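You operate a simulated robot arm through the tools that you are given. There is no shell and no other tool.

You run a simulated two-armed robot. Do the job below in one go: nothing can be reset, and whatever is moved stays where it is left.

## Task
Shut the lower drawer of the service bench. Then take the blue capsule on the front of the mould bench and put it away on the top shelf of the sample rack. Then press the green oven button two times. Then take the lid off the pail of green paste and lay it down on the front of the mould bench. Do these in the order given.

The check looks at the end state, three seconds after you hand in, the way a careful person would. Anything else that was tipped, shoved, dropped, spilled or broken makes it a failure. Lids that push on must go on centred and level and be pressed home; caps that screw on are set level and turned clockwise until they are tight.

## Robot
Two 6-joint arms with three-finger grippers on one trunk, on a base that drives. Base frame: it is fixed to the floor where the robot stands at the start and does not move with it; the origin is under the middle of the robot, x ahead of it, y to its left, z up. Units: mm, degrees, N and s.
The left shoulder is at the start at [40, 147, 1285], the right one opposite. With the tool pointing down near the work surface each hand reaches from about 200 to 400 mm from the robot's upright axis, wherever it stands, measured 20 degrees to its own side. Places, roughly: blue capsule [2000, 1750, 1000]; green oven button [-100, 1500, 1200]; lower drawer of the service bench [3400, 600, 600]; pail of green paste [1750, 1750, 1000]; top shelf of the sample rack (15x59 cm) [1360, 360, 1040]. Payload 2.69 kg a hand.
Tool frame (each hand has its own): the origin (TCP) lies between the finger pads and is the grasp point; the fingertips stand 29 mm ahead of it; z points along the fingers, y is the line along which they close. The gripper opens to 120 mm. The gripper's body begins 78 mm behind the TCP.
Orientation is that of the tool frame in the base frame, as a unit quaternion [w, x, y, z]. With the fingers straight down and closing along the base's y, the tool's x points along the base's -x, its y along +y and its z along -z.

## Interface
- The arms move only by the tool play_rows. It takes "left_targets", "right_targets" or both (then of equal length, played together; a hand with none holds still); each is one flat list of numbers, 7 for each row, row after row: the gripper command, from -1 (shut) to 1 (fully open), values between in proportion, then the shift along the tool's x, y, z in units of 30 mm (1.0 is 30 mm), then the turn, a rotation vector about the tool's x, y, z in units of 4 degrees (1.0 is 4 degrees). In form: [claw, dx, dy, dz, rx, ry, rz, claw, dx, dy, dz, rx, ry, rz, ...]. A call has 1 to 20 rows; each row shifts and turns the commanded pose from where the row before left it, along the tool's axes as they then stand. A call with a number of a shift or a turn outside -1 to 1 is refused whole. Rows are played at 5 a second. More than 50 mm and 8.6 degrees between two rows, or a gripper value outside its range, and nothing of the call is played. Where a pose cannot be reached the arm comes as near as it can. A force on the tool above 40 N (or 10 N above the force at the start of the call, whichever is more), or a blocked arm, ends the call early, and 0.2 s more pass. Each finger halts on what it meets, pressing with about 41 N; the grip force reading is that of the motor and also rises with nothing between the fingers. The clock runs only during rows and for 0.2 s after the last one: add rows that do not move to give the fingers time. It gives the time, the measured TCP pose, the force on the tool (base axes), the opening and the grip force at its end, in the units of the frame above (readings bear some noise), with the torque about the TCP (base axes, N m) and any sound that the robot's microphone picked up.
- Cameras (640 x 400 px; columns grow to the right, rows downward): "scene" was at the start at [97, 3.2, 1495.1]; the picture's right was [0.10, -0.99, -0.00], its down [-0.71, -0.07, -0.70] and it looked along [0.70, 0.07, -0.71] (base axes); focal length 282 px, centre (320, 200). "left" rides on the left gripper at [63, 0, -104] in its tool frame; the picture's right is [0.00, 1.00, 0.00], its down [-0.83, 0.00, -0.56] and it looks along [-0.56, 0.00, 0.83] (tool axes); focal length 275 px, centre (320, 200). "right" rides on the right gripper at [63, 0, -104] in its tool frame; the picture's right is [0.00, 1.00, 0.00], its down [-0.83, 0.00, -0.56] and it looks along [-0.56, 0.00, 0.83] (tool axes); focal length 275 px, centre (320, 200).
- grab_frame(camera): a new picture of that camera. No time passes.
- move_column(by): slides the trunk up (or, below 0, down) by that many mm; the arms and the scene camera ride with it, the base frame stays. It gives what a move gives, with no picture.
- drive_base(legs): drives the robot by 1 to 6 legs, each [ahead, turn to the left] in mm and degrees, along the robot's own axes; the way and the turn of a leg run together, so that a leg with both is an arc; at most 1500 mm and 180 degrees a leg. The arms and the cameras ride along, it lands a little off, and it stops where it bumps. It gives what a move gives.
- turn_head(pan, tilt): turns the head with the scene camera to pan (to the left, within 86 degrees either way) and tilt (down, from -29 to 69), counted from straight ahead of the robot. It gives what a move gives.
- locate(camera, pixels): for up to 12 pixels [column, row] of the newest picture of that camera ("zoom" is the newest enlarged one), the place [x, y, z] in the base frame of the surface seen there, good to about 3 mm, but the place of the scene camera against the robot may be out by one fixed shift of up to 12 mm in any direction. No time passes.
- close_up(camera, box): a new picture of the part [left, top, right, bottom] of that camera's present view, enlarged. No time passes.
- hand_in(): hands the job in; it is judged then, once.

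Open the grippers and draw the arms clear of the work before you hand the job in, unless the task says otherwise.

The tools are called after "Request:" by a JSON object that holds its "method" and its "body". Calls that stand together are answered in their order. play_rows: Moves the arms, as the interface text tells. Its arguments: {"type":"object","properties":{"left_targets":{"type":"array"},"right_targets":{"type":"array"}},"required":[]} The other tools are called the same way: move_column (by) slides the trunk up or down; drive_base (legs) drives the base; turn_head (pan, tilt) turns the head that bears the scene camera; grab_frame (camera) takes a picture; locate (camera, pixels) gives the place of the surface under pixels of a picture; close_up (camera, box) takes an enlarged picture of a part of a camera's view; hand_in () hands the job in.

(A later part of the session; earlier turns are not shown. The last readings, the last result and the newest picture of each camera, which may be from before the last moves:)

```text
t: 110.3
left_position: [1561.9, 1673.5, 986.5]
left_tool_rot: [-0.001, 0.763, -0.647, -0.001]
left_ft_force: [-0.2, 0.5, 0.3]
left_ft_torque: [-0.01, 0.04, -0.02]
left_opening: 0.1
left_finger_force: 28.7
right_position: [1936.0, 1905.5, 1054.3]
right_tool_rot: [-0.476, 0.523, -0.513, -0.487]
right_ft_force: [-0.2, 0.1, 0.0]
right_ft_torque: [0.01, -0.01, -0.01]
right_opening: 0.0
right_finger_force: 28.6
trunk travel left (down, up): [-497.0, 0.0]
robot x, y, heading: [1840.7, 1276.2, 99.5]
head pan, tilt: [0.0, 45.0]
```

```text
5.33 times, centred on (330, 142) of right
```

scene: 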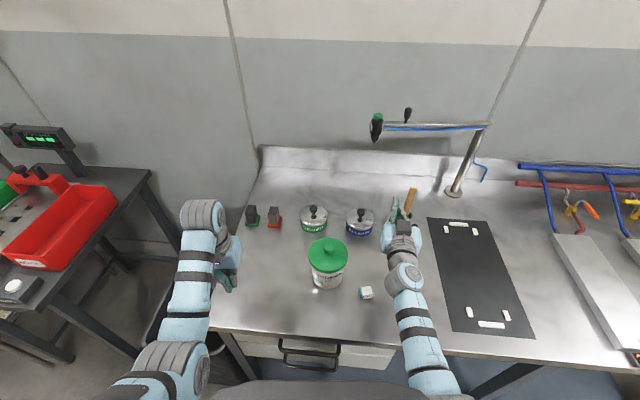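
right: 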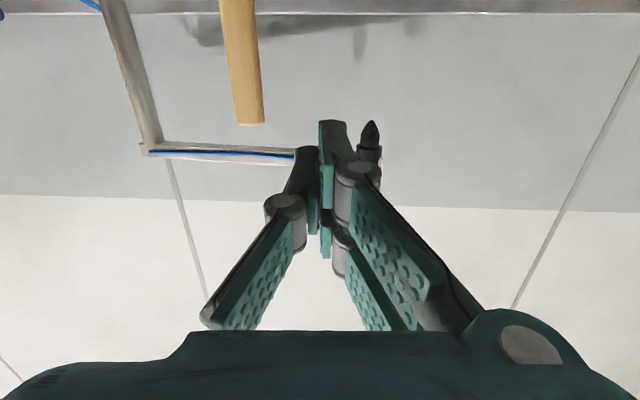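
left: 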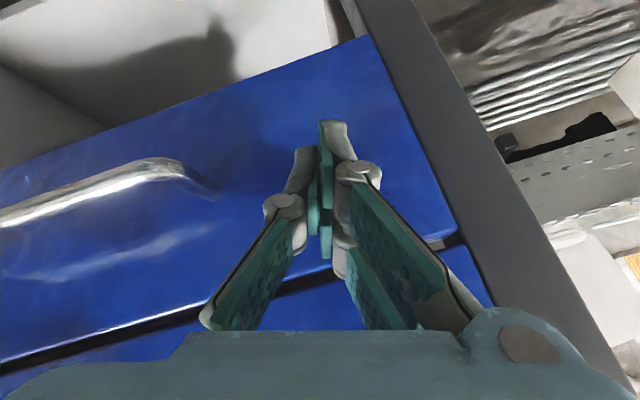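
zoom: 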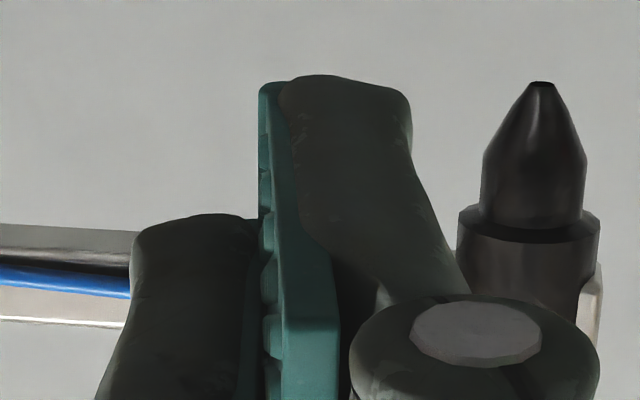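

The pads reach close to the fingertips, so depth is fine. I pitch the hand back to tool-down along the reverse path.

Request:
{"method": "play_rows", "body": {"right_targets": [-1, 0.17, 0, 0, 0, 1, 0, -1, 0.17, 0, 0, 0, 1, 0, -1, 0.17, 0, 0.01, 0, 1, 0, -1, 0.17, 0, 0.02, 0, 1, 0, -1, 0.16, 0, 0.04, 0, 1, 0, -1, 0.16, 0, 0.05, 0, 1, 0, -1, 0.15, 0, 0.06, 0, 1, 0, -1, 0.15, 0, 0.07, 0, 1, 0, -1, 0.14, 0, 0.08, 0, 1, 0, -1, 0.13, 0, 0.1, 0, 1, 0, -1, 0.13, 0, 0.1, 0, 1, 0, -1, 0.12, 0, 0.11, 0, 1, 0, -1, 0.1, 0, 0.12, 0, 1, 0]}}

Request:
{"method": "play_rows", "body": {"right_targets": [-1, 0.3, 0, -0.4, 0, 1, 0, -1, 0.3, 0, -0.3, 0, 1, 0, -1, 0.4, 0, -0.3, 0, 1, 0, -1, 0.4, 0, -0.3, 0, 1, 0, -1, 0.4, 0, -0.2, 0, 1, 0, -1, 0.4, 0, -0.2, 0, 1, 0, -1, 0.5, 0, 0, 0, 1, 0, -1, 0.5, 0, 0, 0, 1, 0, -1, 0.5, 0, 0, 0, 1, 0, -1, 0, 0, 0, 0, 0, -1, -1, 0, 0, 0, 0, 0, -1, -1, 0, 0, 0, 0, 0, -1, -1, 0, 0, 0, 0, 0, -1, -1, 0, 0, 0, 0, 0, -1, -1, 0, 0, 0, 0, 0, -1, -1, 0, 0, 0, 0, 0, -1]}}

```text
t: 113.1
left_position: [1561.0, 1675.3, 986.2]
left_tool_rot: [0.0, 0.763, -0.646, -0.002]
left_ft_force: [-0.5, -1.1, -1.1]
left_ft_torque: [-0.02, 0.0, -0.02]
left_opening: 0.0
left_finger_force: 28.6
right_position: [1934.5, 1900.8, 990.8]
right_tool_rot: [-0.214, 0.683, -0.663, -0.22]
right_ft_force: [-0.2, 0.5, 0.6]
right_ft_torque: [0.0, 0.03, -0.01]
right_opening: 0.0
right_finger_force: 28.1
trunk travel left (down, up): [-497.0, 0.0]
robot x, y, heading: [1839.0, 1276.4, 99.6]
head pan, tilt: [0.0, 45.0]
```

```text
t: 116.5
left_position: [1560.8, 1674.7, 985.7]
left_tool_rot: [-0.001, 0.763, -0.646, -0.002]
left_ft_force: [-0.9, -0.7, -0.1]
left_ft_torque: [0.02, 0.02, 0.0]
left_opening: 0.0
left_finger_force: 28.9
right_position: [1939.8, 1774.3, 1002.2]
right_tool_rot: [0.0, 0.865, -0.501, 0.0]
right_ft_force: [0.4, -0.4, 0.1]
right_ft_torque: [0.03, -0.03, 0.01]
right_opening: 0.1
right_finger_force: 28.6
trunk travel left (down, up): [-497.0, 0.0]
robot x, y, heading: [1839.6, 1279.8, 99.7]
head pan, tilt: [0.0, 45.0]
```

Tool-down again at (1940, 1774, 1002), yaw at −60°. I yaw a further 77° so that the tool x points along the capsule's bottom direction (≈17°).

Request:
{"method": "play_rows", "body": {"right_targets": [-1, 0, 0, 0, 0, 0, -1, -1, 0, 0, 0, 0, 0, -1, -1, 0, 0, 0, 0, 0, -1, -1, 0, 0, 0, 0, 0, -1, -1, 0, 0, 0, 0, 0, -1, -1, 0, 0, 0, 0, 0, -1, -1, 0, 0, 0, 0, 0, -1, -1, 0, 0, 0, 0, 0, -1, -1, 0, 0, 0, 0, 0, -1, -1, 0, 0, 0, 0, 0, -1, -1, 0, 0, 0, 0, 0, -1, -1, 0, 0, 0, 0, 0, -1, -1, 0, 0, 0, 0, 0, -1, -1, 0, 0, 0, 0, 0, -1, -1, 0, 0, 0, 0, 0, -1, -1, 0, 0, 0, 0, 0, -1, -1, 0, 0, 0, 0, 0, -1, -1, 0, 0, 0, 0, 0, -1, -1, 0, 0, 0, 0, 0, -1, -1, 0, 0, 0, 0, 0, -0.22]}}

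Request:
{"method": "grab_frame", "body": {"camera": "right"}}

```text
t: 120.7
left_position: [1561.7, 1675.4, 985.8]
left_tool_rot: [-0.002, 0.764, -0.646, -0.001]
left_ft_force: [-0.1, 0.4, -0.1]
left_ft_torque: [0.01, -0.02, 0.0]
left_opening: 0.0
left_finger_force: 28.5
right_position: [1939.3, 1774.0, 1002.6]
right_tool_rot: [0.0, 0.99, 0.145, 0.0]
right_ft_force: [0.3, 0.0, -0.5]
right_ft_torque: [0.01, 0.01, -0.04]
right_opening: 0.0
right_finger_force: 28.7
trunk travel left (down, up): [-497.0, 0.0]
robot x, y, heading: [1839.4, 1275.5, 99.8]
head pan, tilt: [0.0, 45.0]
```

```text
taken
```

right: 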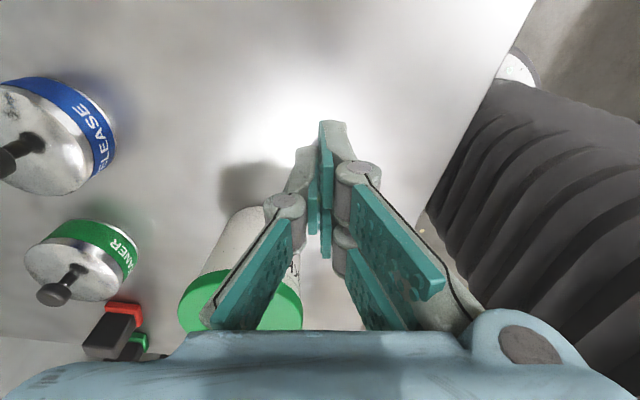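

The yaw is right (16.7°). I open the fingers and move 40 mm toward the capsule, then look.

Request:
{"method": "play_rows", "body": {"right_targets": [1, 0, 0, 0, 0, 0, 0, 1, -0.65, 0.1, 0, 0, 0, 0, 1, -0.65, 0.1, 0, 0, 0, 0, 1, 0, 0, 0, 0, 0, 0]}}

Request:
{"method": "grab_frame", "body": {"camera": "right"}}

```text
t: 121.7
left_position: [1560.7, 1675.1, 986.0]
left_tool_rot: [-0.001, 0.763, -0.646, -0.001]
left_ft_force: [0.6, 0.1, -0.3]
left_ft_torque: [-0.01, -0.02, -0.02]
left_opening: 0.0
left_finger_force: 28.5
right_position: [1904.6, 1757.6, 1001.5]
right_tool_rot: [0.0, 0.989, 0.145, 0.001]
right_ft_force: [-0.4, -0.4, 0.1]
right_ft_torque: [-0.02, 0.0, 0.01]
right_opening: 119.7
right_finger_force: 0.0
trunk travel left (down, up): [-497.0, 0.0]
robot x, y, heading: [1839.4, 1277.7, 99.4]
head pan, tilt: [0.0, 45.0]
```

```text
taken
```

right: 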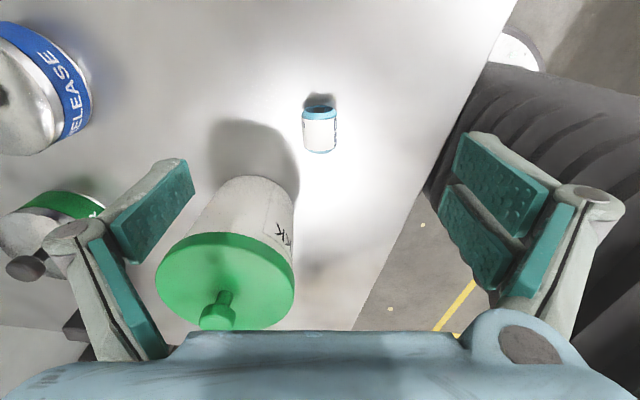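

The capsule lies centred at (320, 130), its recessed bottom toward the top of the picture. I check alignment in a zoom before lowering.

Request:
{"method": "close_up", "body": {"camera": "right", "box": [270, 90, 370, 165]}}

Request:
{"method": "locate", "body": {"camera": "right", "pixels": [[320, 134], [320, 120], [320, 148], [306, 134], [334, 134], [320, 108], [320, 152], [360, 134], [289, 255], [225, 240], [225, 310], [450, 155]]}}

```text
5.33 times, centred on (320, 128) of right
```

zoom: 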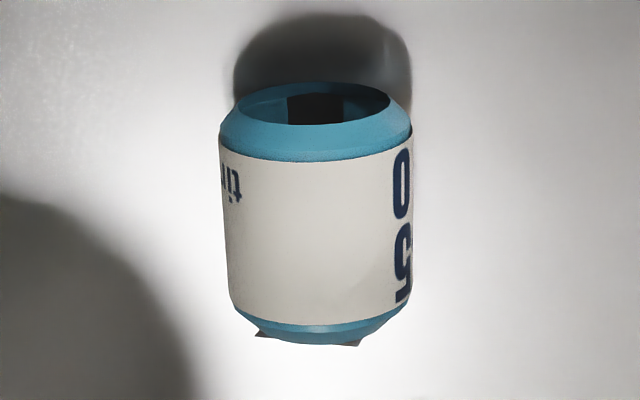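

```text
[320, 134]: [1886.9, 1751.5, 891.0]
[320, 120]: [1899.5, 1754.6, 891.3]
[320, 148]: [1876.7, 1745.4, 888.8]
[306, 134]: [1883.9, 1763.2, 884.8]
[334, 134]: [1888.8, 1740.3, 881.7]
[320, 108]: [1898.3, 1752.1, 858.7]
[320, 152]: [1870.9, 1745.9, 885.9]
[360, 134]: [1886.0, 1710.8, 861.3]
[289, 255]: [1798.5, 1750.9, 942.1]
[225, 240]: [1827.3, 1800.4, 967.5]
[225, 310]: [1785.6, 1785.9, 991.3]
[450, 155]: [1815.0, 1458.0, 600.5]
```

Alignment is good within 2°. I narrow the opening to about 66 mm, shift 28 mm so the capsule sits slightly toward the palm-camera side of the fingers, and start down.

Request:
{"method": "play_rows", "body": {"right_targets": [0.1, -0.93, 0, 0, 0, 0, -0.4, 0.1, 0, 0, 0.9, 0, 0, 0, 0.1, 0, 0, 0.9, 0, 0, 0, 0.1, 0, 0, 0, 0, 0, 0]}}

Request:
{"method": "grab_frame", "body": {"camera": "right"}}

```text
t: 122.7
left_position: [1560.2, 1674.2, 986.1]
left_tool_rot: [-0.001, 0.763, -0.646, -0.003]
left_ft_force: [-0.8, 0.3, 0.3]
left_ft_torque: [0.0, -0.01, -0.01]
left_opening: 0.1
left_finger_force: 28.7
right_position: [1876.3, 1747.5, 947.3]
right_tool_rot: [0.001, 0.987, 0.158, 0.001]
right_ft_force: [0.8, 0.2, 0.2]
right_ft_torque: [-0.01, -0.01, -0.03]
right_opening: 65.9
right_finger_force: 0.0
trunk travel left (down, up): [-497.0, 0.0]
robot x, y, heading: [1843.3, 1278.9, 99.7]
head pan, tilt: [0.0, 45.0]
```

```text
taken
```

right: 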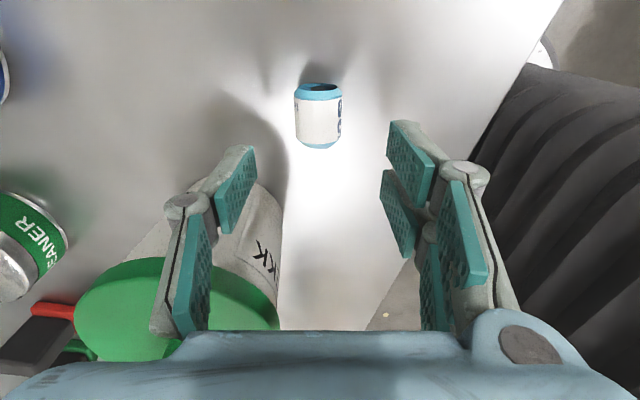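

The capsule sits at tool (+9, 0) as planned. I descend the last 57 mm.

Request:
{"method": "play_rows", "body": {"right_targets": [0.1, 0, 0, 0.7, 0, 0, 0, 0.1, 0, 0, 0.7, 0, 0, 0, 0.1, 0, 0, 0.45, 0, 0, 0, 0.1, 0, 0, 0, 0, 0, 0]}}

Request:
{"method": "grab_frame", "body": {"camera": "right"}}

```text
t: 123.7
left_position: [1561.2, 1674.4, 986.2]
left_tool_rot: [-0.002, 0.763, -0.646, -0.001]
left_ft_force: [0.1, 0.7, -0.5]
left_ft_torque: [0.0, 0.04, 0.0]
left_opening: 0.2
left_finger_force: 28.7
right_position: [1877.7, 1749.0, 893.6]
right_tool_rot: [0.0, 0.987, 0.158, 0.0]
right_ft_force: [0.9, 0.6, 0.1]
right_ft_torque: [0.01, -0.01, -0.01]
right_opening: 65.9
right_finger_force: 0.1
trunk travel left (down, up): [-497.0, 0.0]
robot x, y, heading: [1840.1, 1280.3, 99.7]
head pan, tilt: [0.0, 45.0]
```

```text
taken
```

right: 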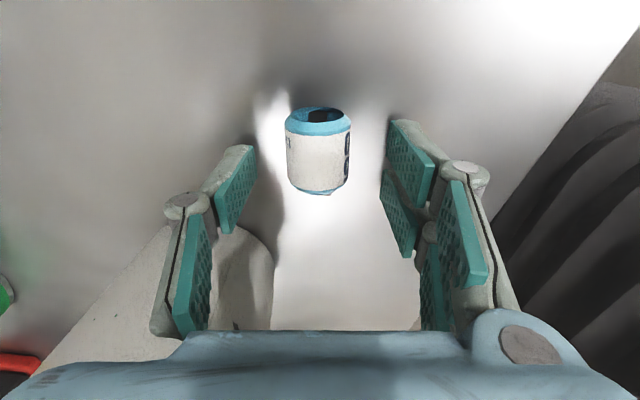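

Position is good (z≈892, tips just above the bench). I lower 2 mm more and close the fingers.

Request:
{"method": "play_rows", "body": {"right_targets": [0.1, 0, 0, 0.07, 0, 0, 0, -1, 0, 0, 0, 0, 0, 0, -1, 0, 0, 0, 0, 0, 0, -1, 0, 0, 0, 0, 0, 0, -1, 0, 0, 0, 0, 0, 0, -1, 0, 0, 0, 0, 0, 0]}}

Request:
{"method": "grab_frame", "body": {"camera": "right"}}

```text
t: 125.1
left_position: [1560.4, 1674.2, 986.1]
left_tool_rot: [-0.001, 0.763, -0.646, -0.001]
left_ft_force: [-0.8, -1.6, 0.2]
left_ft_torque: [0.02, 0.0, 0.02]
left_opening: 0.2
left_finger_force: 28.7
right_position: [1876.7, 1749.1, 891.7]
right_tool_rot: [-0.001, 0.987, 0.158, 0.0]
right_ft_force: [-0.1, -0.2, 0.6]
right_ft_torque: [0.02, -0.01, 0.01]
right_opening: 26.5
right_finger_force: 41.4
trunk travel left (down, up): [-497.0, 0.0]
robot x, y, heading: [1837.1, 1276.7, 99.4]
head pan, tilt: [0.0, 45.0]
```

```text
taken
```

right: 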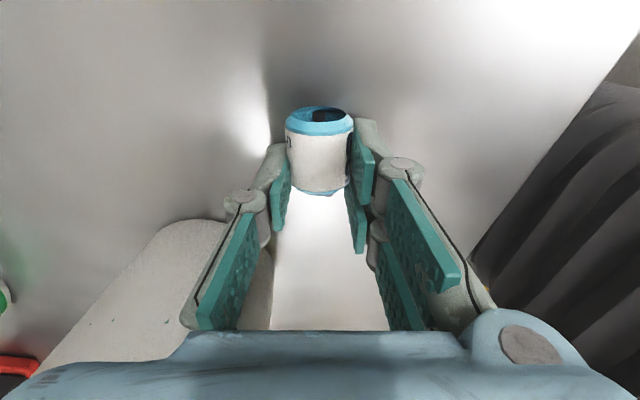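

Grip reads 26.5 mm at 41 N. I test it with a very small, slow lift of 6 mm and look whether the capsule comes along.

Request:
{"method": "play_rows", "body": {"right_targets": [-1, 0, 0, -0.05, 0, 0, 0, -1, 0, 0, -0.05, 0, 0, 0, -1, 0, 0, -0.05, 0, 0, 0, -1, 0, 0, -0.05, 0, 0, 0, -1, 0, 0, 0, 0, 0, 0, -1, 0, 0, 0, 0, 0, 0]}}

Request:
{"method": "grab_frame", "body": {"camera": "right"}}

```text
t: 126.5
left_position: [1561.3, 1674.2, 985.8]
left_tool_rot: [-0.001, 0.763, -0.646, -0.002]
left_ft_force: [0.4, 0.8, 0.3]
left_ft_torque: [0.0, 0.0, 0.02]
left_opening: 0.2
left_finger_force: 28.3
right_position: [1876.4, 1749.6, 895.6]
right_tool_rot: [0.001, 0.987, 0.158, 0.001]
right_ft_force: [-0.6, 0.4, -0.5]
right_ft_torque: [0.01, -0.01, -0.02]
right_opening: 26.8
right_finger_force: 40.5
trunk travel left (down, up): [-497.0, 0.0]
robot x, y, heading: [1837.0, 1274.8, 99.4]
head pan, tilt: [0.0, 45.0]
```

```text
taken
```

right: 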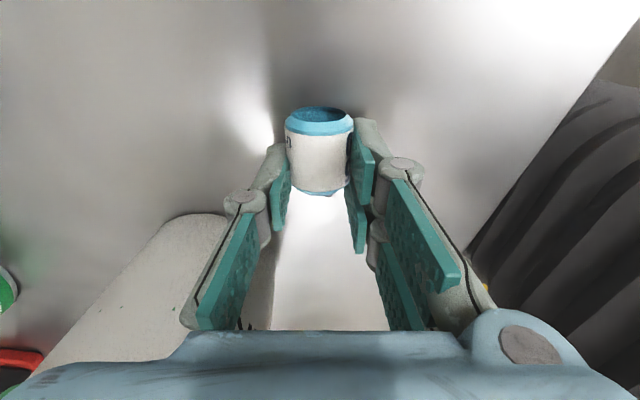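

The capsule moved with the hand (same image position, opening 26.8). I lift another 30 mm slowly and check again.

Request:
{"method": "play_rows", "body": {"right_targets": [-1, 0, 0, -0.1, 0, 0, 0, -1, 0, 0, -0.1, 0, 0, 0, -1, 0, 0, -0.1, 0, 0, 0, -1, 0, 0, -0.1, 0, 0, 0, -1, 0, 0, -0.1, 0, 0, 0, -1, 0, 0, -0.1, 0, 0, 0, -1, 0, 0, -0.1, 0, 0, 0, -1, 0, 0, -0.1, 0, 0, 0, -1, 0, 0, -0.1, 0, 0, 0, -1, 0, 0, -0.1, 0, 0, 0]}}

Request:
{"method": "grab_frame", "body": {"camera": "right"}}

```text
t: 128.7
left_position: [1560.7, 1674.2, 985.7]
left_tool_rot: [-0.001, 0.763, -0.646, -0.001]
left_ft_force: [0.3, 0.3, -0.1]
left_ft_torque: [-0.02, -0.05, 0.04]
left_opening: 0.1
left_finger_force: 28.6
right_position: [1876.3, 1749.3, 927.3]
right_tool_rot: [0.0, 0.987, 0.158, 0.0]
right_ft_force: [0.2, 0.3, -0.7]
right_ft_torque: [0.0, 0.03, 0.01]
right_opening: 26.7
right_finger_force: 41.0
trunk travel left (down, up): [-497.0, 0.0]
robot x, y, heading: [1838.1, 1278.9, 99.5]
head pan, tilt: [0.0, 45.0]
```

```text
taken
```

right: 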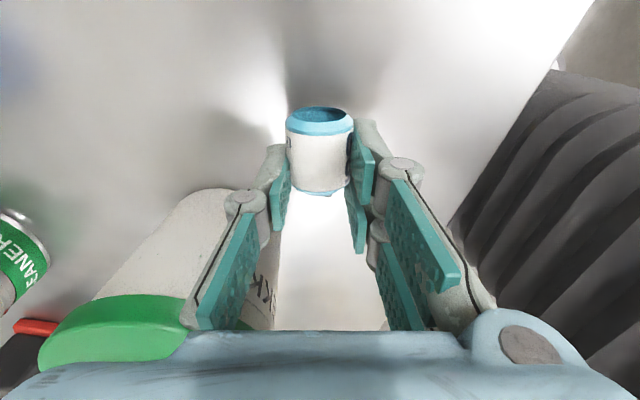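

Still held. I lift another 75 mm in 6 mm steps, then begin yawing the hand back.

Request:
{"method": "play_rows", "body": {"right_targets": [-1, 0, 0, -0.2, 0, 0, 0, -1, 0, 0, -0.2, 0, 0, 0, -1, 0, 0, -0.2, 0, 0, 0, -1, 0, 0, -0.2, 0, 0, 0, -1, 0, 0, -0.2, 0, 0, 0, -1, 0, 0, -0.2, 0, 0, 0, -1, 0, 0, -0.2, 0, 0, 0, -1, 0, 0, -0.2, 0, 0, 0, -1, 0, 0, -0.2, 0, 0, 0, -1, 0, 0, -0.2, 0, 0, 0, -1, 0, 0, -0.2, 0, 0, 0, -1, 0, 0, -0.2, 0, 0, 0]}}

Request:
{"method": "play_rows", "body": {"right_targets": [-1, 0, 0, 0, 0, 0, 0.7, -1, 0, 0, 0, 0, 0, 0.7, -1, 0, 0, 0, 0, 0, 0.7, -1, 0, 0, 0, 0, 0, 0.7, -1, 0, 0, 0, 0, 0, 0.7, -1, 0, 0, 0, 0, 0, 0.7, -1, 0, 0, 0, 0, 0, 0.7, -1, 0, 0, 0, 0, 0, 0.7, -1, 0, 0, 0, 0, 0, 0.7, -1, 0, 0, 0, 0, 0, 0.7, -1, 0, 0, 0, 0, 0, 0.7, -1, 0, 0, 0, 0, 0, 0.7, -1, 0, 0, 0, 0, 0, 0.7, -1, 0, 0, 0, 0, 0, 0.7, -1, 0, 0, 0, 0, 0, 0.7, -1, 0, 0, 0, 0, 0, 0.7, -1, 0, 0, 0, 0, 0, 0.7, -1, 0, 0, 0, 0, 0, 0.7]}}

Request:
{"method": "grab_frame", "body": {"camera": "right"}}

```text
t: 131.3
left_position: [1561.2, 1674.4, 986.1]
left_tool_rot: [-0.001, 0.763, -0.646, -0.001]
left_ft_force: [0.9, -0.7, -0.3]
left_ft_torque: [0.0, 0.01, 0.02]
left_opening: 0.1
left_finger_force: 28.5
right_position: [1875.6, 1748.2, 998.5]
right_tool_rot: [0.002, 0.987, 0.158, 0.0]
right_ft_force: [0.2, 0.2, 0.0]
right_ft_torque: [-0.01, -0.01, 0.03]
right_opening: 26.6
right_finger_force: 41.1
trunk travel left (down, up): [-497.0, 0.0]
robot x, y, heading: [1842.2, 1278.0, 99.8]
head pan, tilt: [0.0, 45.0]
```

```text
t: 135.1
left_position: [1560.3, 1673.9, 985.2]
left_tool_rot: [-0.001, 0.764, -0.646, -0.002]
left_ft_force: [0.4, 0.0, -0.5]
left_ft_torque: [0.0, -0.01, 0.03]
left_opening: 0.0
left_finger_force: 28.9
right_position: [1876.6, 1750.9, 998.1]
right_tool_rot: [0.0, 0.96, -0.279, 0.0]
right_ft_force: [0.3, -0.3, 1.1]
right_ft_torque: [0.01, 0.01, 0.01]
right_opening: 26.7
right_finger_force: 40.8
trunk travel left (down, up): [-497.0, 0.0]
robot x, y, heading: [1842.2, 1277.8, 99.5]
head pan, tilt: [0.0, 45.0]
```

```text
taken
```

right: 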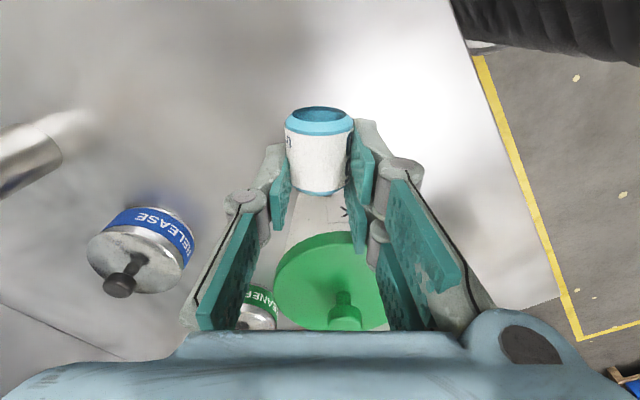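

The capsule is still firmly held (opening 26.7). I finish the yaw (48° more) and then back the base away from the bench.

Request:
{"method": "play_rows", "body": {"right_targets": [-1, 0, 0, 0, 0, 0, 0.7, -1, 0, 0, 0, 0, 0, 0.7, -1, 0, 0, 0, 0, 0, 0.7, -1, 0, 0, 0, 0, 0, 0.7, -1, 0, 0, 0, 0, 0, 0.7, -1, 0, 0, 0, 0, 0, 0.7, -1, 0, 0, 0, 0, 0, 0.7, -1, 0, 0, 0, 0, 0, 0.7, -1, 0, 0, 0, 0, 0, 0.7, -1, 0, 0, 0, 0, 0, 0.7, -1, 0, 0, 0, 0, 0, 0.7, -1, 0, 0, 0, 0, 0, 0.7, -1, 0, 0, 0, 0, 0, 0.7, -1, 0, 0, 0, 0, 0, 0.7, -1, 0, 0, 0, 0, 0, 0.7, -1, 0, 0, 0, 0, 0, 0.7, -1, 0, 0, 0, 0, 0, 0.7]}}

Request:
{"method": "drive_base", "body": {"legs": [[-180, 0]]}}

Request:
{"method": "grab_frame", "body": {"camera": "right"}}

Request:
{"method": "grab_frame", "body": {"camera": "scene"}}

```text
t: 138.7
left_position: [1560.1, 1673.8, 986.4]
left_tool_rot: [-0.001, 0.763, -0.647, -0.001]
left_ft_force: [0.4, 0.1, 0.2]
left_ft_torque: [-0.02, 0.01, -0.01]
left_opening: 0.1
left_finger_force: 28.6
right_position: [1877.5, 1749.4, 998.8]
right_tool_rot: [0.0, 0.767, -0.642, 0.0]
right_ft_force: [-0.5, 0.5, -0.1]
right_ft_torque: [0.02, 0.01, 0.0]
right_opening: 26.6
right_finger_force: 40.8
trunk travel left (down, up): [-497.0, 0.0]
robot x, y, heading: [1839.6, 1279.6, 99.7]
head pan, tilt: [0.0, 45.0]
```

```text
t: 140.2
left_position: [1590.2, 1500.6, 985.0]
left_tool_rot: [0.0, 0.762, -0.647, 0.0]
left_ft_force: [0.3, 1.0, -0.1]
left_ft_torque: [-0.03, -0.02, -0.02]
left_opening: 0.0
left_finger_force: 28.8
right_position: [1905.4, 1574.8, 997.0]
right_tool_rot: [0.002, 0.767, -0.641, 0.002]
right_ft_force: [-0.4, -0.6, 0.2]
right_ft_torque: [-0.05, -0.03, -0.02]
right_opening: 26.7
right_finger_force: 40.5
trunk travel left (down, up): [-497.0, 0.0]
robot x, y, heading: [1869.0, 1097.6, 99.3]
head pan, tilt: [0.0, 45.0]
```

```text
taken
```

right: 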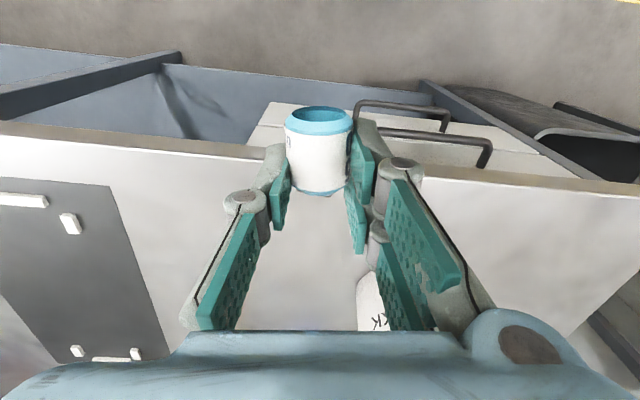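

```text
taken
```

scene: 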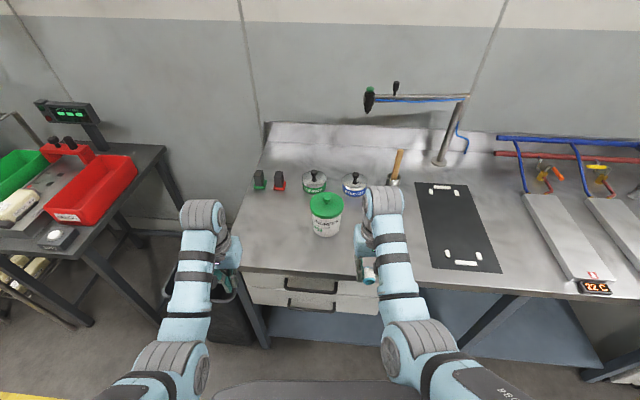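

The bench is clear of the capsule. Now I turn along the corridor, drive 450 mm, and turn to face the sample rack.

Request:
{"method": "drive_base", "body": {"legs": [[0, 85], [450, 0], [0, 90]]}}

Request:
{"method": "turn_head", "body": {"pan": 0, "tilt": 35}}

Request:
{"method": "grab_frame", "body": {"camera": "scene"}}

Request:
{"method": "grab_frame", "body": {"camera": "right"}}

```text
t: 150.4
left_position: [1663.6, 644.1, 986.2]
left_tool_rot: [0.002, 0.675, 0.738, -0.001]
left_ft_force: [-1.0, -0.5, -0.2]
left_ft_torque: [0.02, -0.01, 0.0]
left_opening: 0.0
left_finger_force: 28.1
right_position: [1345.1, 591.7, 999.3]
right_tool_rot: [0.001, 0.671, 0.741, 0.0]
right_ft_force: [-0.5, -0.1, -0.2]
right_ft_torque: [-0.01, 0.0, -0.02]
right_opening: 26.4
right_finger_force: 41.1
trunk travel left (down, up): [-497.0, 0.0]
robot x, y, heading: [1415.6, 1061.9, -84.7]
head pan, tilt: [0.0, 45.0]
```

```text
t: 151.1
left_position: [1665.4, 644.4, 986.2]
left_tool_rot: [0.002, 0.675, 0.738, -0.001]
left_ft_force: [-0.5, -0.4, 0.0]
left_ft_torque: [-0.02, 0.01, 0.01]
left_opening: 0.0
left_finger_force: 28.3
right_position: [1344.7, 594.4, 999.2]
right_tool_rot: [0.0, 0.671, 0.742, 0.0]
right_ft_force: [0.6, 0.5, 0.4]
right_ft_torque: [0.03, 0.01, 0.02]
right_opening: 26.6
right_finger_force: 40.8
trunk travel left (down, up): [-497.0, 0.0]
robot x, y, heading: [1416.1, 1061.7, -84.7]
head pan, tilt: [0.0, 35.0]
```

```text
taken
```

scene: 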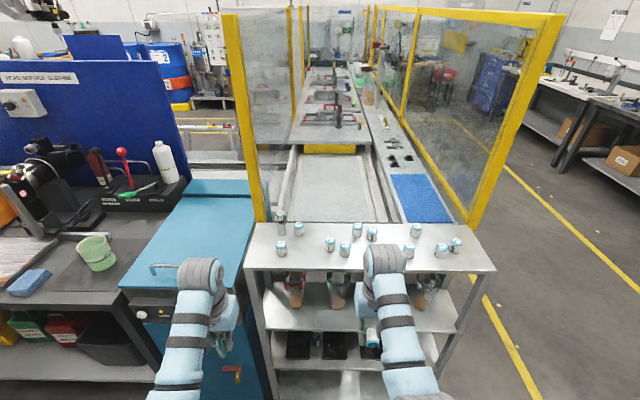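

```text
taken
```

right: 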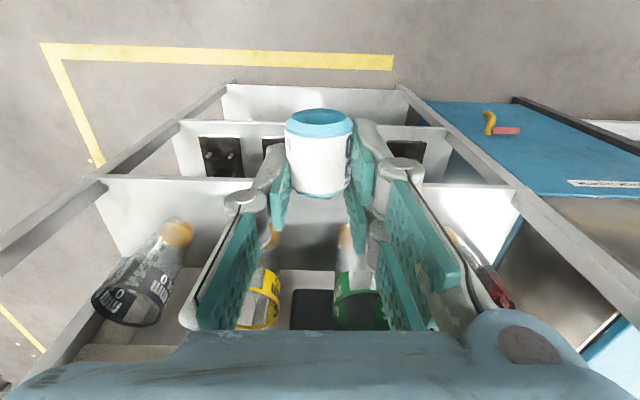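

I see the rack's top shelf ahead with about ten capsules at rows 228–255. I zoom in to find a free spot.

Request:
{"method": "close_up", "body": {"camera": "scene", "box": [235, 195, 510, 300]}}

Request:
{"method": "locate", "body": {"camera": "scene", "pixels": [[245, 268], [494, 270], [256, 224], [478, 236], [282, 243], [299, 224], [330, 240], [345, 246], [409, 246], [416, 226], [441, 246], [457, 240]]}}

```text
2.33 times, centred on (372, 248) of scene
```

zoom: 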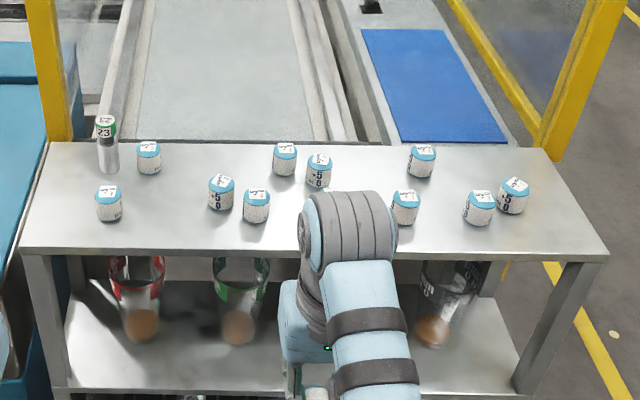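

```text
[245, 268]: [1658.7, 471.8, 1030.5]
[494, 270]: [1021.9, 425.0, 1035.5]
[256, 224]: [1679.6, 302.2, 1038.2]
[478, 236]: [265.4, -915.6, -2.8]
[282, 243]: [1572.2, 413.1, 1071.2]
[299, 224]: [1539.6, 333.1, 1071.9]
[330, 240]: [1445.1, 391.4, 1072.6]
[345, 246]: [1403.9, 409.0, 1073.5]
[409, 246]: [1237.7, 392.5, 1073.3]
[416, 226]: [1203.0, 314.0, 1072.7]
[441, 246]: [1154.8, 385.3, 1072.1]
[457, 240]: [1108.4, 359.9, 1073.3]
```

The shelf front edge runs (1659, 472)–(1022, 425) at z≈1036; there is a free gap at about x≈1320, y≈405 between capsules at x≈1404 and x≈1238. I back up 150 mm to get room to pitch the hand forward.

Request:
{"method": "drive_base", "body": {"legs": [[-150, -1]]}}

Request:
{"method": "play_rows", "body": {"right_targets": [-1, -0.35, 0, 0, 0, -0.5, 0, -1, -0.35, 0, 0, 0, -0.5, 0, -1, -0.35, 0, 0, 0, -0.5, 0, -1, -0.35, 0, 0, 0, -0.5, 0, -1, -0.35, 0, 0, 0, -0.5, 0, -1, -0.35, 0, 0, 0, -0.5, 0, -1, -0.3, 0, 0.1, 0, -0.5, 0, -1, -0.3, 0, 0.1, 0, -0.5, 0, -1, -0.3, 0, 0.1, 0, -0.5, 0, -1, -0.3, 0, 0.1, 0, -0.5, 0, -1, -0.2, 0, 0.15, 0, -0.5, 0, -1, -0.2, 0, 0.15, 0, -0.5, 0, -1, -0.2, 0, 0.15, 0, -0.5, 0, -1, -0.2, 0, 0.15, 0, -0.5, 0, -1, -0.15, 0, 0.15, 0, -0.5, 0, -1, -0.15, 0, 0.15, 0, -0.5, 0, -1, -0.15, 0, 0.2, 0, -0.5, 0, -1, -0.15, 0, 0.2, 0, -0.5, 0]}}

Request:
{"method": "grab_frame", "body": {"camera": "right"}}

```text
t: 152.5
left_position: [1645.7, 786.6, 985.2]
left_tool_rot: [0.001, 0.681, 0.732, 0.0]
left_ft_force: [-0.2, 0.5, 0.7]
left_ft_torque: [0.01, -0.01, 0.04]
left_opening: 0.0
left_finger_force: 28.2
right_position: [1325.1, 741.5, 997.2]
right_tool_rot: [-0.001, 0.676, 0.737, 0.001]
right_ft_force: [-0.1, -0.9, 0.1]
right_ft_torque: [0.03, 0.01, -0.01]
right_opening: 26.5
right_finger_force: 40.8
trunk travel left (down, up): [-497.0, 0.0]
robot x, y, heading: [1404.7, 1213.9, -85.7]
head pan, tilt: [0.0, 35.0]
```

```text
t: 156.3
left_position: [1645.8, 789.7, 986.8]
left_tool_rot: [0.002, 0.681, 0.732, -0.001]
left_ft_force: [0.4, 0.1, 0.8]
left_ft_torque: [-0.04, -0.02, 0.01]
left_opening: 0.1
left_finger_force: 28.7
right_position: [1337.8, 589.5, 985.6]
right_tool_rot: [0.228, 0.643, 0.701, -0.209]
right_ft_force: [0.7, 0.3, -0.2]
right_ft_torque: [0.0, 0.01, 0.0]
right_opening: 26.6
right_finger_force: 41.0
trunk travel left (down, up): [-497.0, 0.0]
robot x, y, heading: [1408.0, 1208.3, -85.6]
head pan, tilt: [0.0, 35.0]
```

```text
taken
```

right: 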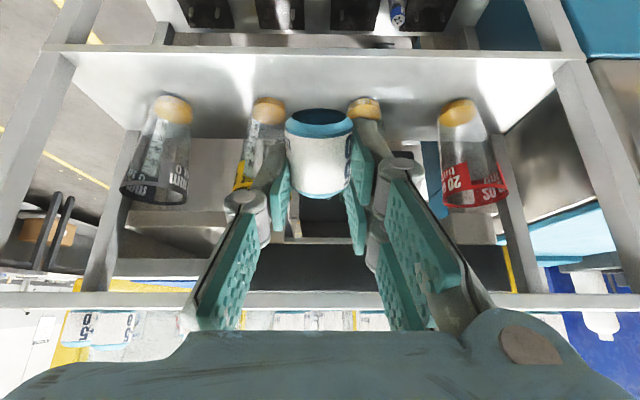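

The capsule is still well held at 36° pitch. I continue to 90° pitch while rising about 95 mm, still 100 mm in front of the shelf.

Request:
{"method": "play_rows", "body": {"right_targets": [-1, -0.11, 0, -0.151, 0, -0.79, 0, -1, -0.118, 0, -0.145, 0, -0.79, 0, -1, -0.126, 0, -0.138, 0, -0.79, 0, -1, -0.134, 0, -0.131, 0, -0.79, 0, -1, -0.141, 0, -0.123, 0, -0.79, 0, -1, -0.147, 0, -0.115, 0, -0.79, 0, -1, -0.154, 0, -0.107, 0, -0.79, 0, -1, -0.159, 0, -0.098, 0, -0.79, 0, -1, -0.165, 0, -0.089, 0, -0.79, 0, -1, -0.169, 0, -0.08, 0, -0.79, 0, -1, -0.173, 0, -0.07, 0, -0.79, 0, -1, -0.177, 0, -0.06, 0, -0.79, 0, -1, -0.18, 0, -0.05, 0, -0.79, 0, -1, -0.183, 0, -0.04, 0, -0.79, 0, -1, -0.185, 0, -0.03, 0, -0.79, 0, -1, -0.186, 0, -0.02, 0, -0.79, 0, -1, -0.187, 0, -0.009, 0, -0.79, 0]}}

Request:
{"method": "grab_frame", "body": {"camera": "right"}}

Request:
{"method": "grab_frame", "body": {"camera": "scene"}}

```text
t: 159.9
left_position: [1646.2, 791.0, 986.1]
left_tool_rot: [0.002, 0.681, 0.733, -0.001]
left_ft_force: [-0.6, -0.5, 0.3]
left_ft_torque: [0.02, -0.04, 0.02]
left_opening: 0.0
left_finger_force: 28.6
right_position: [1320.8, 584.3, 1080.7]
right_tool_rot: [0.5, 0.483, 0.531, -0.484]
right_ft_force: [-0.2, -0.6, 0.3]
right_ft_torque: [-0.01, 0.02, 0.0]
right_opening: 26.6
right_finger_force: 40.8
right hand out of reach, approached as far as the arm can: row 17
trunk travel left (down, up): [-497.0, 0.0]
robot x, y, heading: [1406.9, 1209.1, -85.5]
head pan, tilt: [0.0, 35.0]
```

```text
taken
```

right: 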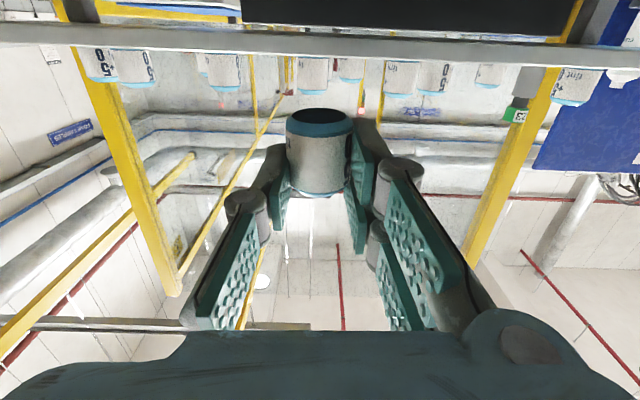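

```text
taken
```

scene: 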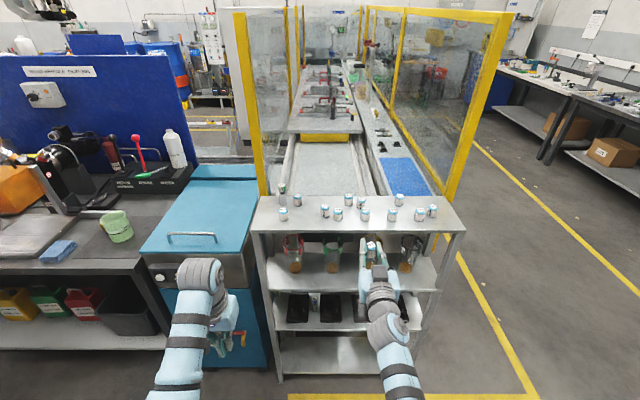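

The hand points forward (88°) with the capsule upright, bottom down, in front of the shelf. I locate the capsule's bottom rim and the shelf edge in the hand camera to get the placing height.

Request:
{"method": "close_up", "body": {"camera": "right", "box": [270, 90, 390, 215]}}

Request:
{"method": "locate", "body": {"camera": "right", "pixels": [[320, 109], [294, 122], [347, 122], [320, 131], [320, 160], [320, 190], [320, 36], [320, 45], [225, 70], [400, 75], [313, 75], [350, 68]]}}

```text
3.20 times, centred on (330, 152) of right
```

zoom: 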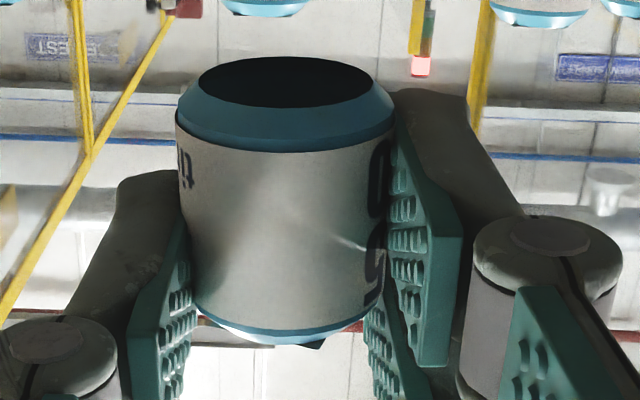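

```text
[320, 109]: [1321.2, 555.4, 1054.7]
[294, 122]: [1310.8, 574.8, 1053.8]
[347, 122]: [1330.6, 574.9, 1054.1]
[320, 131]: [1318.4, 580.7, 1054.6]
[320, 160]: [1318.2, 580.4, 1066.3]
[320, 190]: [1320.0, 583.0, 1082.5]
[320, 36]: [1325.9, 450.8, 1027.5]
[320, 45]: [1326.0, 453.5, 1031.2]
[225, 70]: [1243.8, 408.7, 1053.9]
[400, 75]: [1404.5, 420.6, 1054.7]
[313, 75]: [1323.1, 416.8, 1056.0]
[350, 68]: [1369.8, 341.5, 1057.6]
```

The bottom rim is level at z≈1054, i.e. 26.7 mm below the TCP. But the hand camera shows a capsule at about (1323, 401) that the arm had hidden, so I must re-map the shelf from the new scene picture.

Request:
{"method": "close_up", "body": {"camera": "scene", "box": [245, 180, 475, 260]}}

Request:
{"method": "locate", "body": {"camera": "scene", "pixels": [[284, 211], [297, 197], [325, 208], [337, 210], [348, 196], [362, 198], [365, 210], [391, 211], [399, 196], [418, 211], [433, 206], [282, 190]]}}

Request:
{"method": "locate", "body": {"camera": "scene", "pixels": [[252, 230], [464, 232], [262, 197], [445, 197], [448, 215], [310, 215], [350, 225], [378, 222], [405, 222], [440, 225], [370, 230], [300, 225]]}}

```text
2.78 times, centred on (360, 220) of scene
```

zoom: 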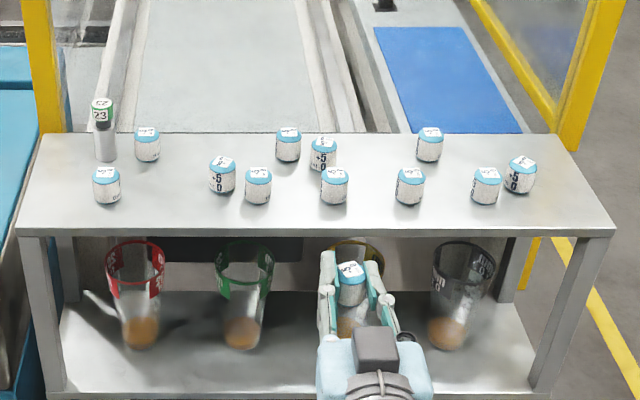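

```text
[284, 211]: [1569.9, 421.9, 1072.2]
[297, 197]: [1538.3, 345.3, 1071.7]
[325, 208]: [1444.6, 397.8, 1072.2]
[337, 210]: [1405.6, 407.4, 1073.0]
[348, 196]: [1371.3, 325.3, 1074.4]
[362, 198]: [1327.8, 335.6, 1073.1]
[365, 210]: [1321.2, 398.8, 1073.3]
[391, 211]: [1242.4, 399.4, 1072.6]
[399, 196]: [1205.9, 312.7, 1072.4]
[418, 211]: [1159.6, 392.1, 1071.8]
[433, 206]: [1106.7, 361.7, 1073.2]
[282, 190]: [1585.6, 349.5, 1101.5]
```

```text
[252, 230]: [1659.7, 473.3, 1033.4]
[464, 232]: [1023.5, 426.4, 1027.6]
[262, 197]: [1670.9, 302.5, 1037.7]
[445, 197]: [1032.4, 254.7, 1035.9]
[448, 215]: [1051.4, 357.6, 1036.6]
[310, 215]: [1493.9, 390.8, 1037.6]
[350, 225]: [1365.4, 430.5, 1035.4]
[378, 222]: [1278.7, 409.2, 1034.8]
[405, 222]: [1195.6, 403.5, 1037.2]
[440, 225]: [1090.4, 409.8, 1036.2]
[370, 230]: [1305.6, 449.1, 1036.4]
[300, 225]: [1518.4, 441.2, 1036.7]
```

The best free spot is between the capsules at (1570, 418) and (1445, 394): about (1502, 428). I shift the robot 181 mm along +x by turning left 90°, driving and turning back.

Request:
{"method": "drive_base", "body": {"legs": [[0, 90], [181, 0], [0, -90]]}}

Request:
{"method": "grab_frame", "body": {"camera": "right"}}

Request:
{"method": "grab_frame", "body": {"camera": "scene"}}

```text
t: 169.1
left_position: [1824.4, 802.1, 986.2]
left_tool_rot: [0.001, 0.683, 0.73, -0.001]
left_ft_force: [-0.3, -0.9, 0.4]
left_ft_torque: [0.02, -0.01, 0.02]
left_opening: 0.2
left_finger_force: 28.7
right_position: [1496.8, 599.8, 1075.2]
right_tool_rot: [0.495, 0.486, 0.533, -0.484]
right_ft_force: [-0.2, 0.0, -0.1]
right_ft_torque: [0.01, 0.01, 0.02]
right_opening: 26.3
right_finger_force: 41.2
trunk travel left (down, up): [-497.0, 0.0]
robot x, y, heading: [1580.9, 1224.8, -86.2]
head pan, tilt: [0.0, 35.0]
```

```text
taken
```

right: 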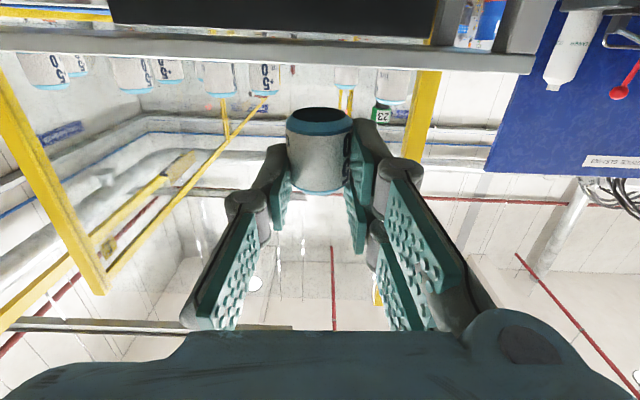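

```text
taken
```

scene: 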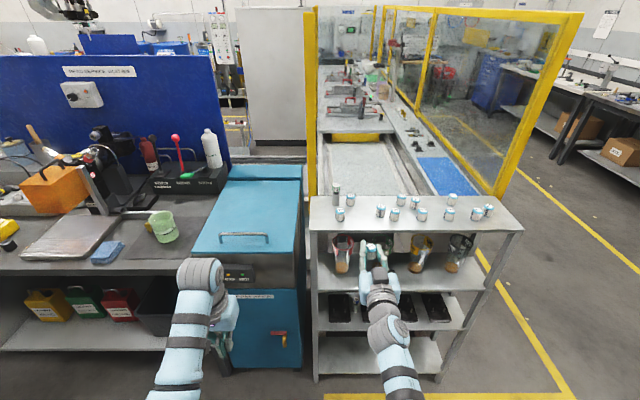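

The TCP is at (1497, 600, 1075) with the capsule leaning about 3°. I correct pitch and roll by 2° each.

Request:
{"method": "play_rows", "body": {"right_targets": [-1, 0.05, 0, 0, 0, -0.28, 0.25, -1, 0.05, 0, 0, 0, -0.28, 0.25, -1, 0, 0, 0, 0, 0, 0]}}

Request:
{"method": "grab_frame", "body": {"camera": "right"}}

Request:
{"method": "locate", "body": {"camera": "right", "pixels": [[320, 112], [294, 122], [347, 122], [320, 133], [345, 75], [393, 80], [263, 78], [221, 78], [320, 50], [320, 60], [520, 60], [165, 72]]}}

```text
t: 169.8
left_position: [1823.5, 802.3, 986.4]
left_tool_rot: [0.001, 0.683, 0.731, -0.002]
left_ft_force: [-0.3, 0.5, -0.5]
left_ft_torque: [0.02, 0.01, 0.01]
left_opening: 0.1
left_finger_force: 28.7
right_position: [1494.3, 600.2, 1074.5]
right_tool_rot: [0.503, 0.488, 0.522, -0.486]
right_ft_force: [-0.1, -0.3, -0.1]
right_ft_torque: [-0.02, 0.0, 0.03]
right_opening: 26.6
right_finger_force: 40.7
trunk travel left (down, up): [-497.0, 0.0]
robot x, y, heading: [1582.5, 1227.5, -85.9]
head pan, tilt: [0.0, 35.0]
```

```text
taken
```

right: 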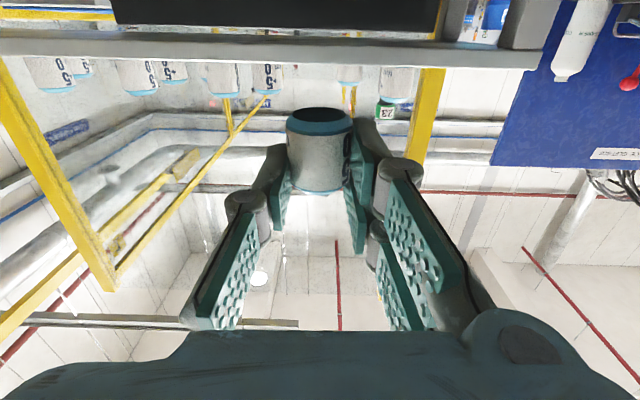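

```text
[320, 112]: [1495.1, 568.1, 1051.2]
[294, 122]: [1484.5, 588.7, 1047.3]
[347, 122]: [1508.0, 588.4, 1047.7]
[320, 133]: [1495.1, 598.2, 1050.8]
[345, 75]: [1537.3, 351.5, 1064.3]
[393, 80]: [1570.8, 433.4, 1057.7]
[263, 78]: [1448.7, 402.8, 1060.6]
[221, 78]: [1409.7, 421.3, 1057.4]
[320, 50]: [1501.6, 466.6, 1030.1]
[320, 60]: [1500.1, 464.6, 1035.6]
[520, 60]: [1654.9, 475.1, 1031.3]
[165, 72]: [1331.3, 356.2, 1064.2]
```

Lean is now ~1.5°, bottom at z≈1048, shelf edge at (1500, 464, 1036). I drive 150 mm ahead to bring the capsule over the free spot with about 11 mm clearance.

Request:
{"method": "drive_base", "body": {"legs": [[150, 0]]}}

Request:
{"method": "grab_frame", "body": {"camera": "right"}}

Request:
{"method": "turn_head", "body": {"pan": 0, "tilt": 40}}

Request:
{"method": "grab_frame", "body": {"camera": "scene"}}

```text
t: 171.2
left_position: [1834.5, 657.1, 988.1]
left_tool_rot: [0.003, 0.683, 0.73, -0.002]
left_ft_force: [0.2, 0.5, 0.4]
left_ft_torque: [-0.05, 0.02, -0.02]
left_opening: 0.2
left_finger_force: 29.0
right_position: [1503.5, 456.0, 1077.6]
right_tool_rot: [0.503, 0.487, 0.521, -0.488]
right_ft_force: [1.1, 0.3, -0.4]
right_ft_torque: [0.03, -0.01, -0.03]
right_opening: 26.3
right_finger_force: 40.7
trunk travel left (down, up): [-497.0, 0.0]
robot x, y, heading: [1598.0, 1075.3, -85.7]
head pan, tilt: [0.0, 35.0]
```

```text
taken
```

right: 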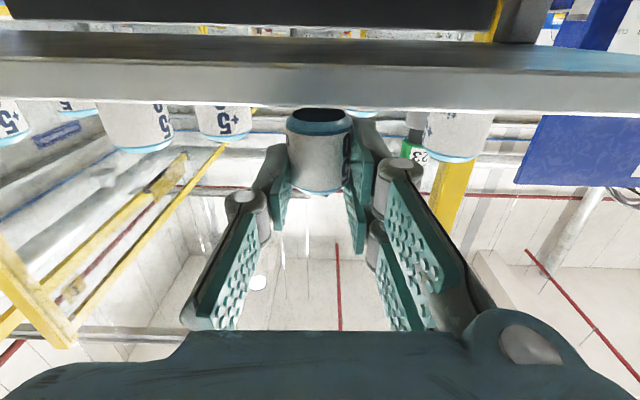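

```text
t: 171.9
left_position: [1834.5, 655.1, 986.1]
left_tool_rot: [0.002, 0.684, 0.73, -0.002]
left_ft_force: [0.9, 0.1, 0.4]
left_ft_torque: [-0.01, 0.02, -0.01]
left_opening: 0.0
left_finger_force: 28.6
right_position: [1504.8, 452.7, 1074.7]
right_tool_rot: [0.503, 0.487, 0.522, -0.487]
right_ft_force: [0.3, -0.3, -0.1]
right_ft_torque: [0.02, 0.02, 0.03]
right_opening: 26.3
right_finger_force: 40.9
trunk travel left (down, up): [-497.0, 0.0]
robot x, y, heading: [1592.5, 1075.8, -85.9]
head pan, tilt: [0.0, 40.0]
```

```text
taken
```

scene: 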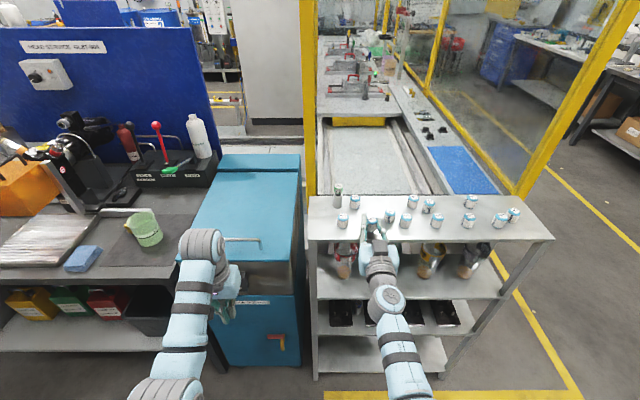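

The capsule hangs between its neighbours over the shelf. I zoom in to check clearance before the last 9 mm forward and lowering.

Request:
{"method": "close_up", "body": {"camera": "scene", "box": [310, 180, 430, 255]}}

Request:
{"method": "play_rows", "body": {"right_targets": [-1, 0, 0, 0.15, 0, 0, 0, -1, 0, 0, 0.15, 0, 0, 0, -1, 0, 0, 0, 0, 0, 0]}}

Request:
{"method": "grab_frame", "body": {"camera": "right"}}

Request:
{"method": "close_up", "body": {"camera": "scene", "box": [310, 180, 430, 255]}}

```text
5.33 times, centred on (370, 218) of scene
```

zoom: 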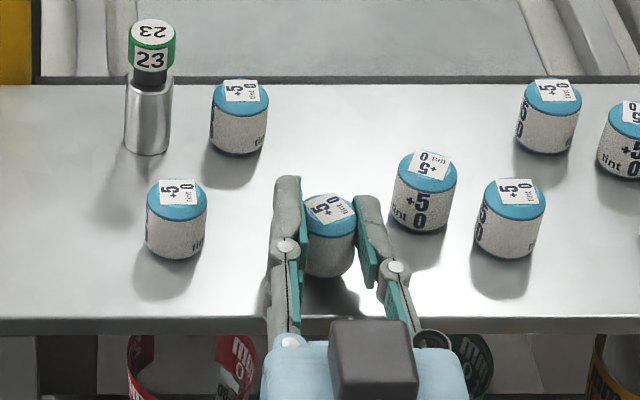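

```text
t: 172.7
left_position: [1833.8, 653.7, 986.3]
left_tool_rot: [0.001, 0.683, 0.73, -0.001]
left_ft_force: [-0.2, 0.4, -0.7]
left_ft_torque: [0.03, 0.0, -0.01]
left_opening: 0.0
left_finger_force: 28.5
right_position: [1505.3, 442.8, 1074.4]
right_tool_rot: [0.504, 0.487, 0.522, -0.486]
right_ft_force: [-0.3, 0.1, -1.1]
right_ft_torque: [0.0, -0.01, 0.02]
right_opening: 26.1
right_finger_force: 41.0
trunk travel left (down, up): [-497.0, 0.0]
robot x, y, heading: [1598.1, 1074.4, -85.9]
head pan, tilt: [0.0, 40.0]
```

```text
taken
```

right: 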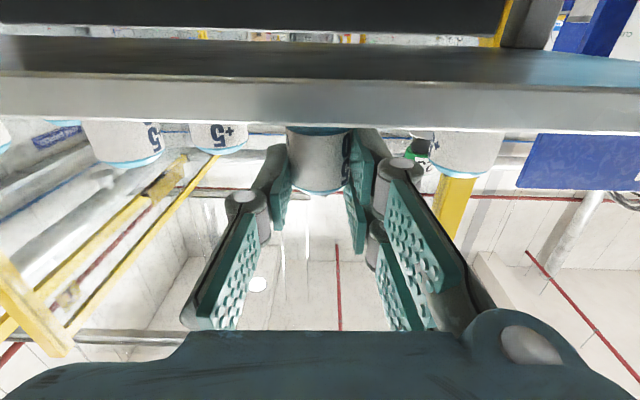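

```text
5.33 times, centred on (370, 218) of scene
```

zoom: 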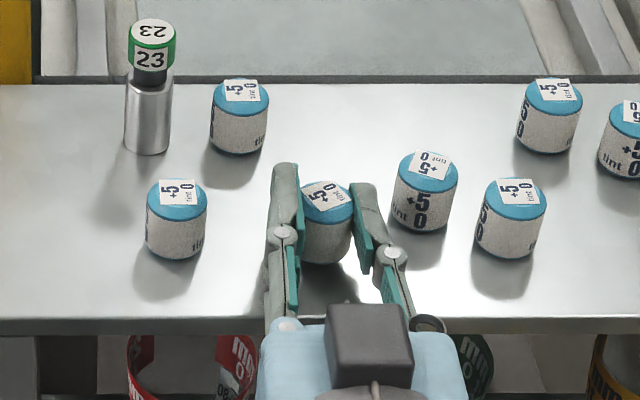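

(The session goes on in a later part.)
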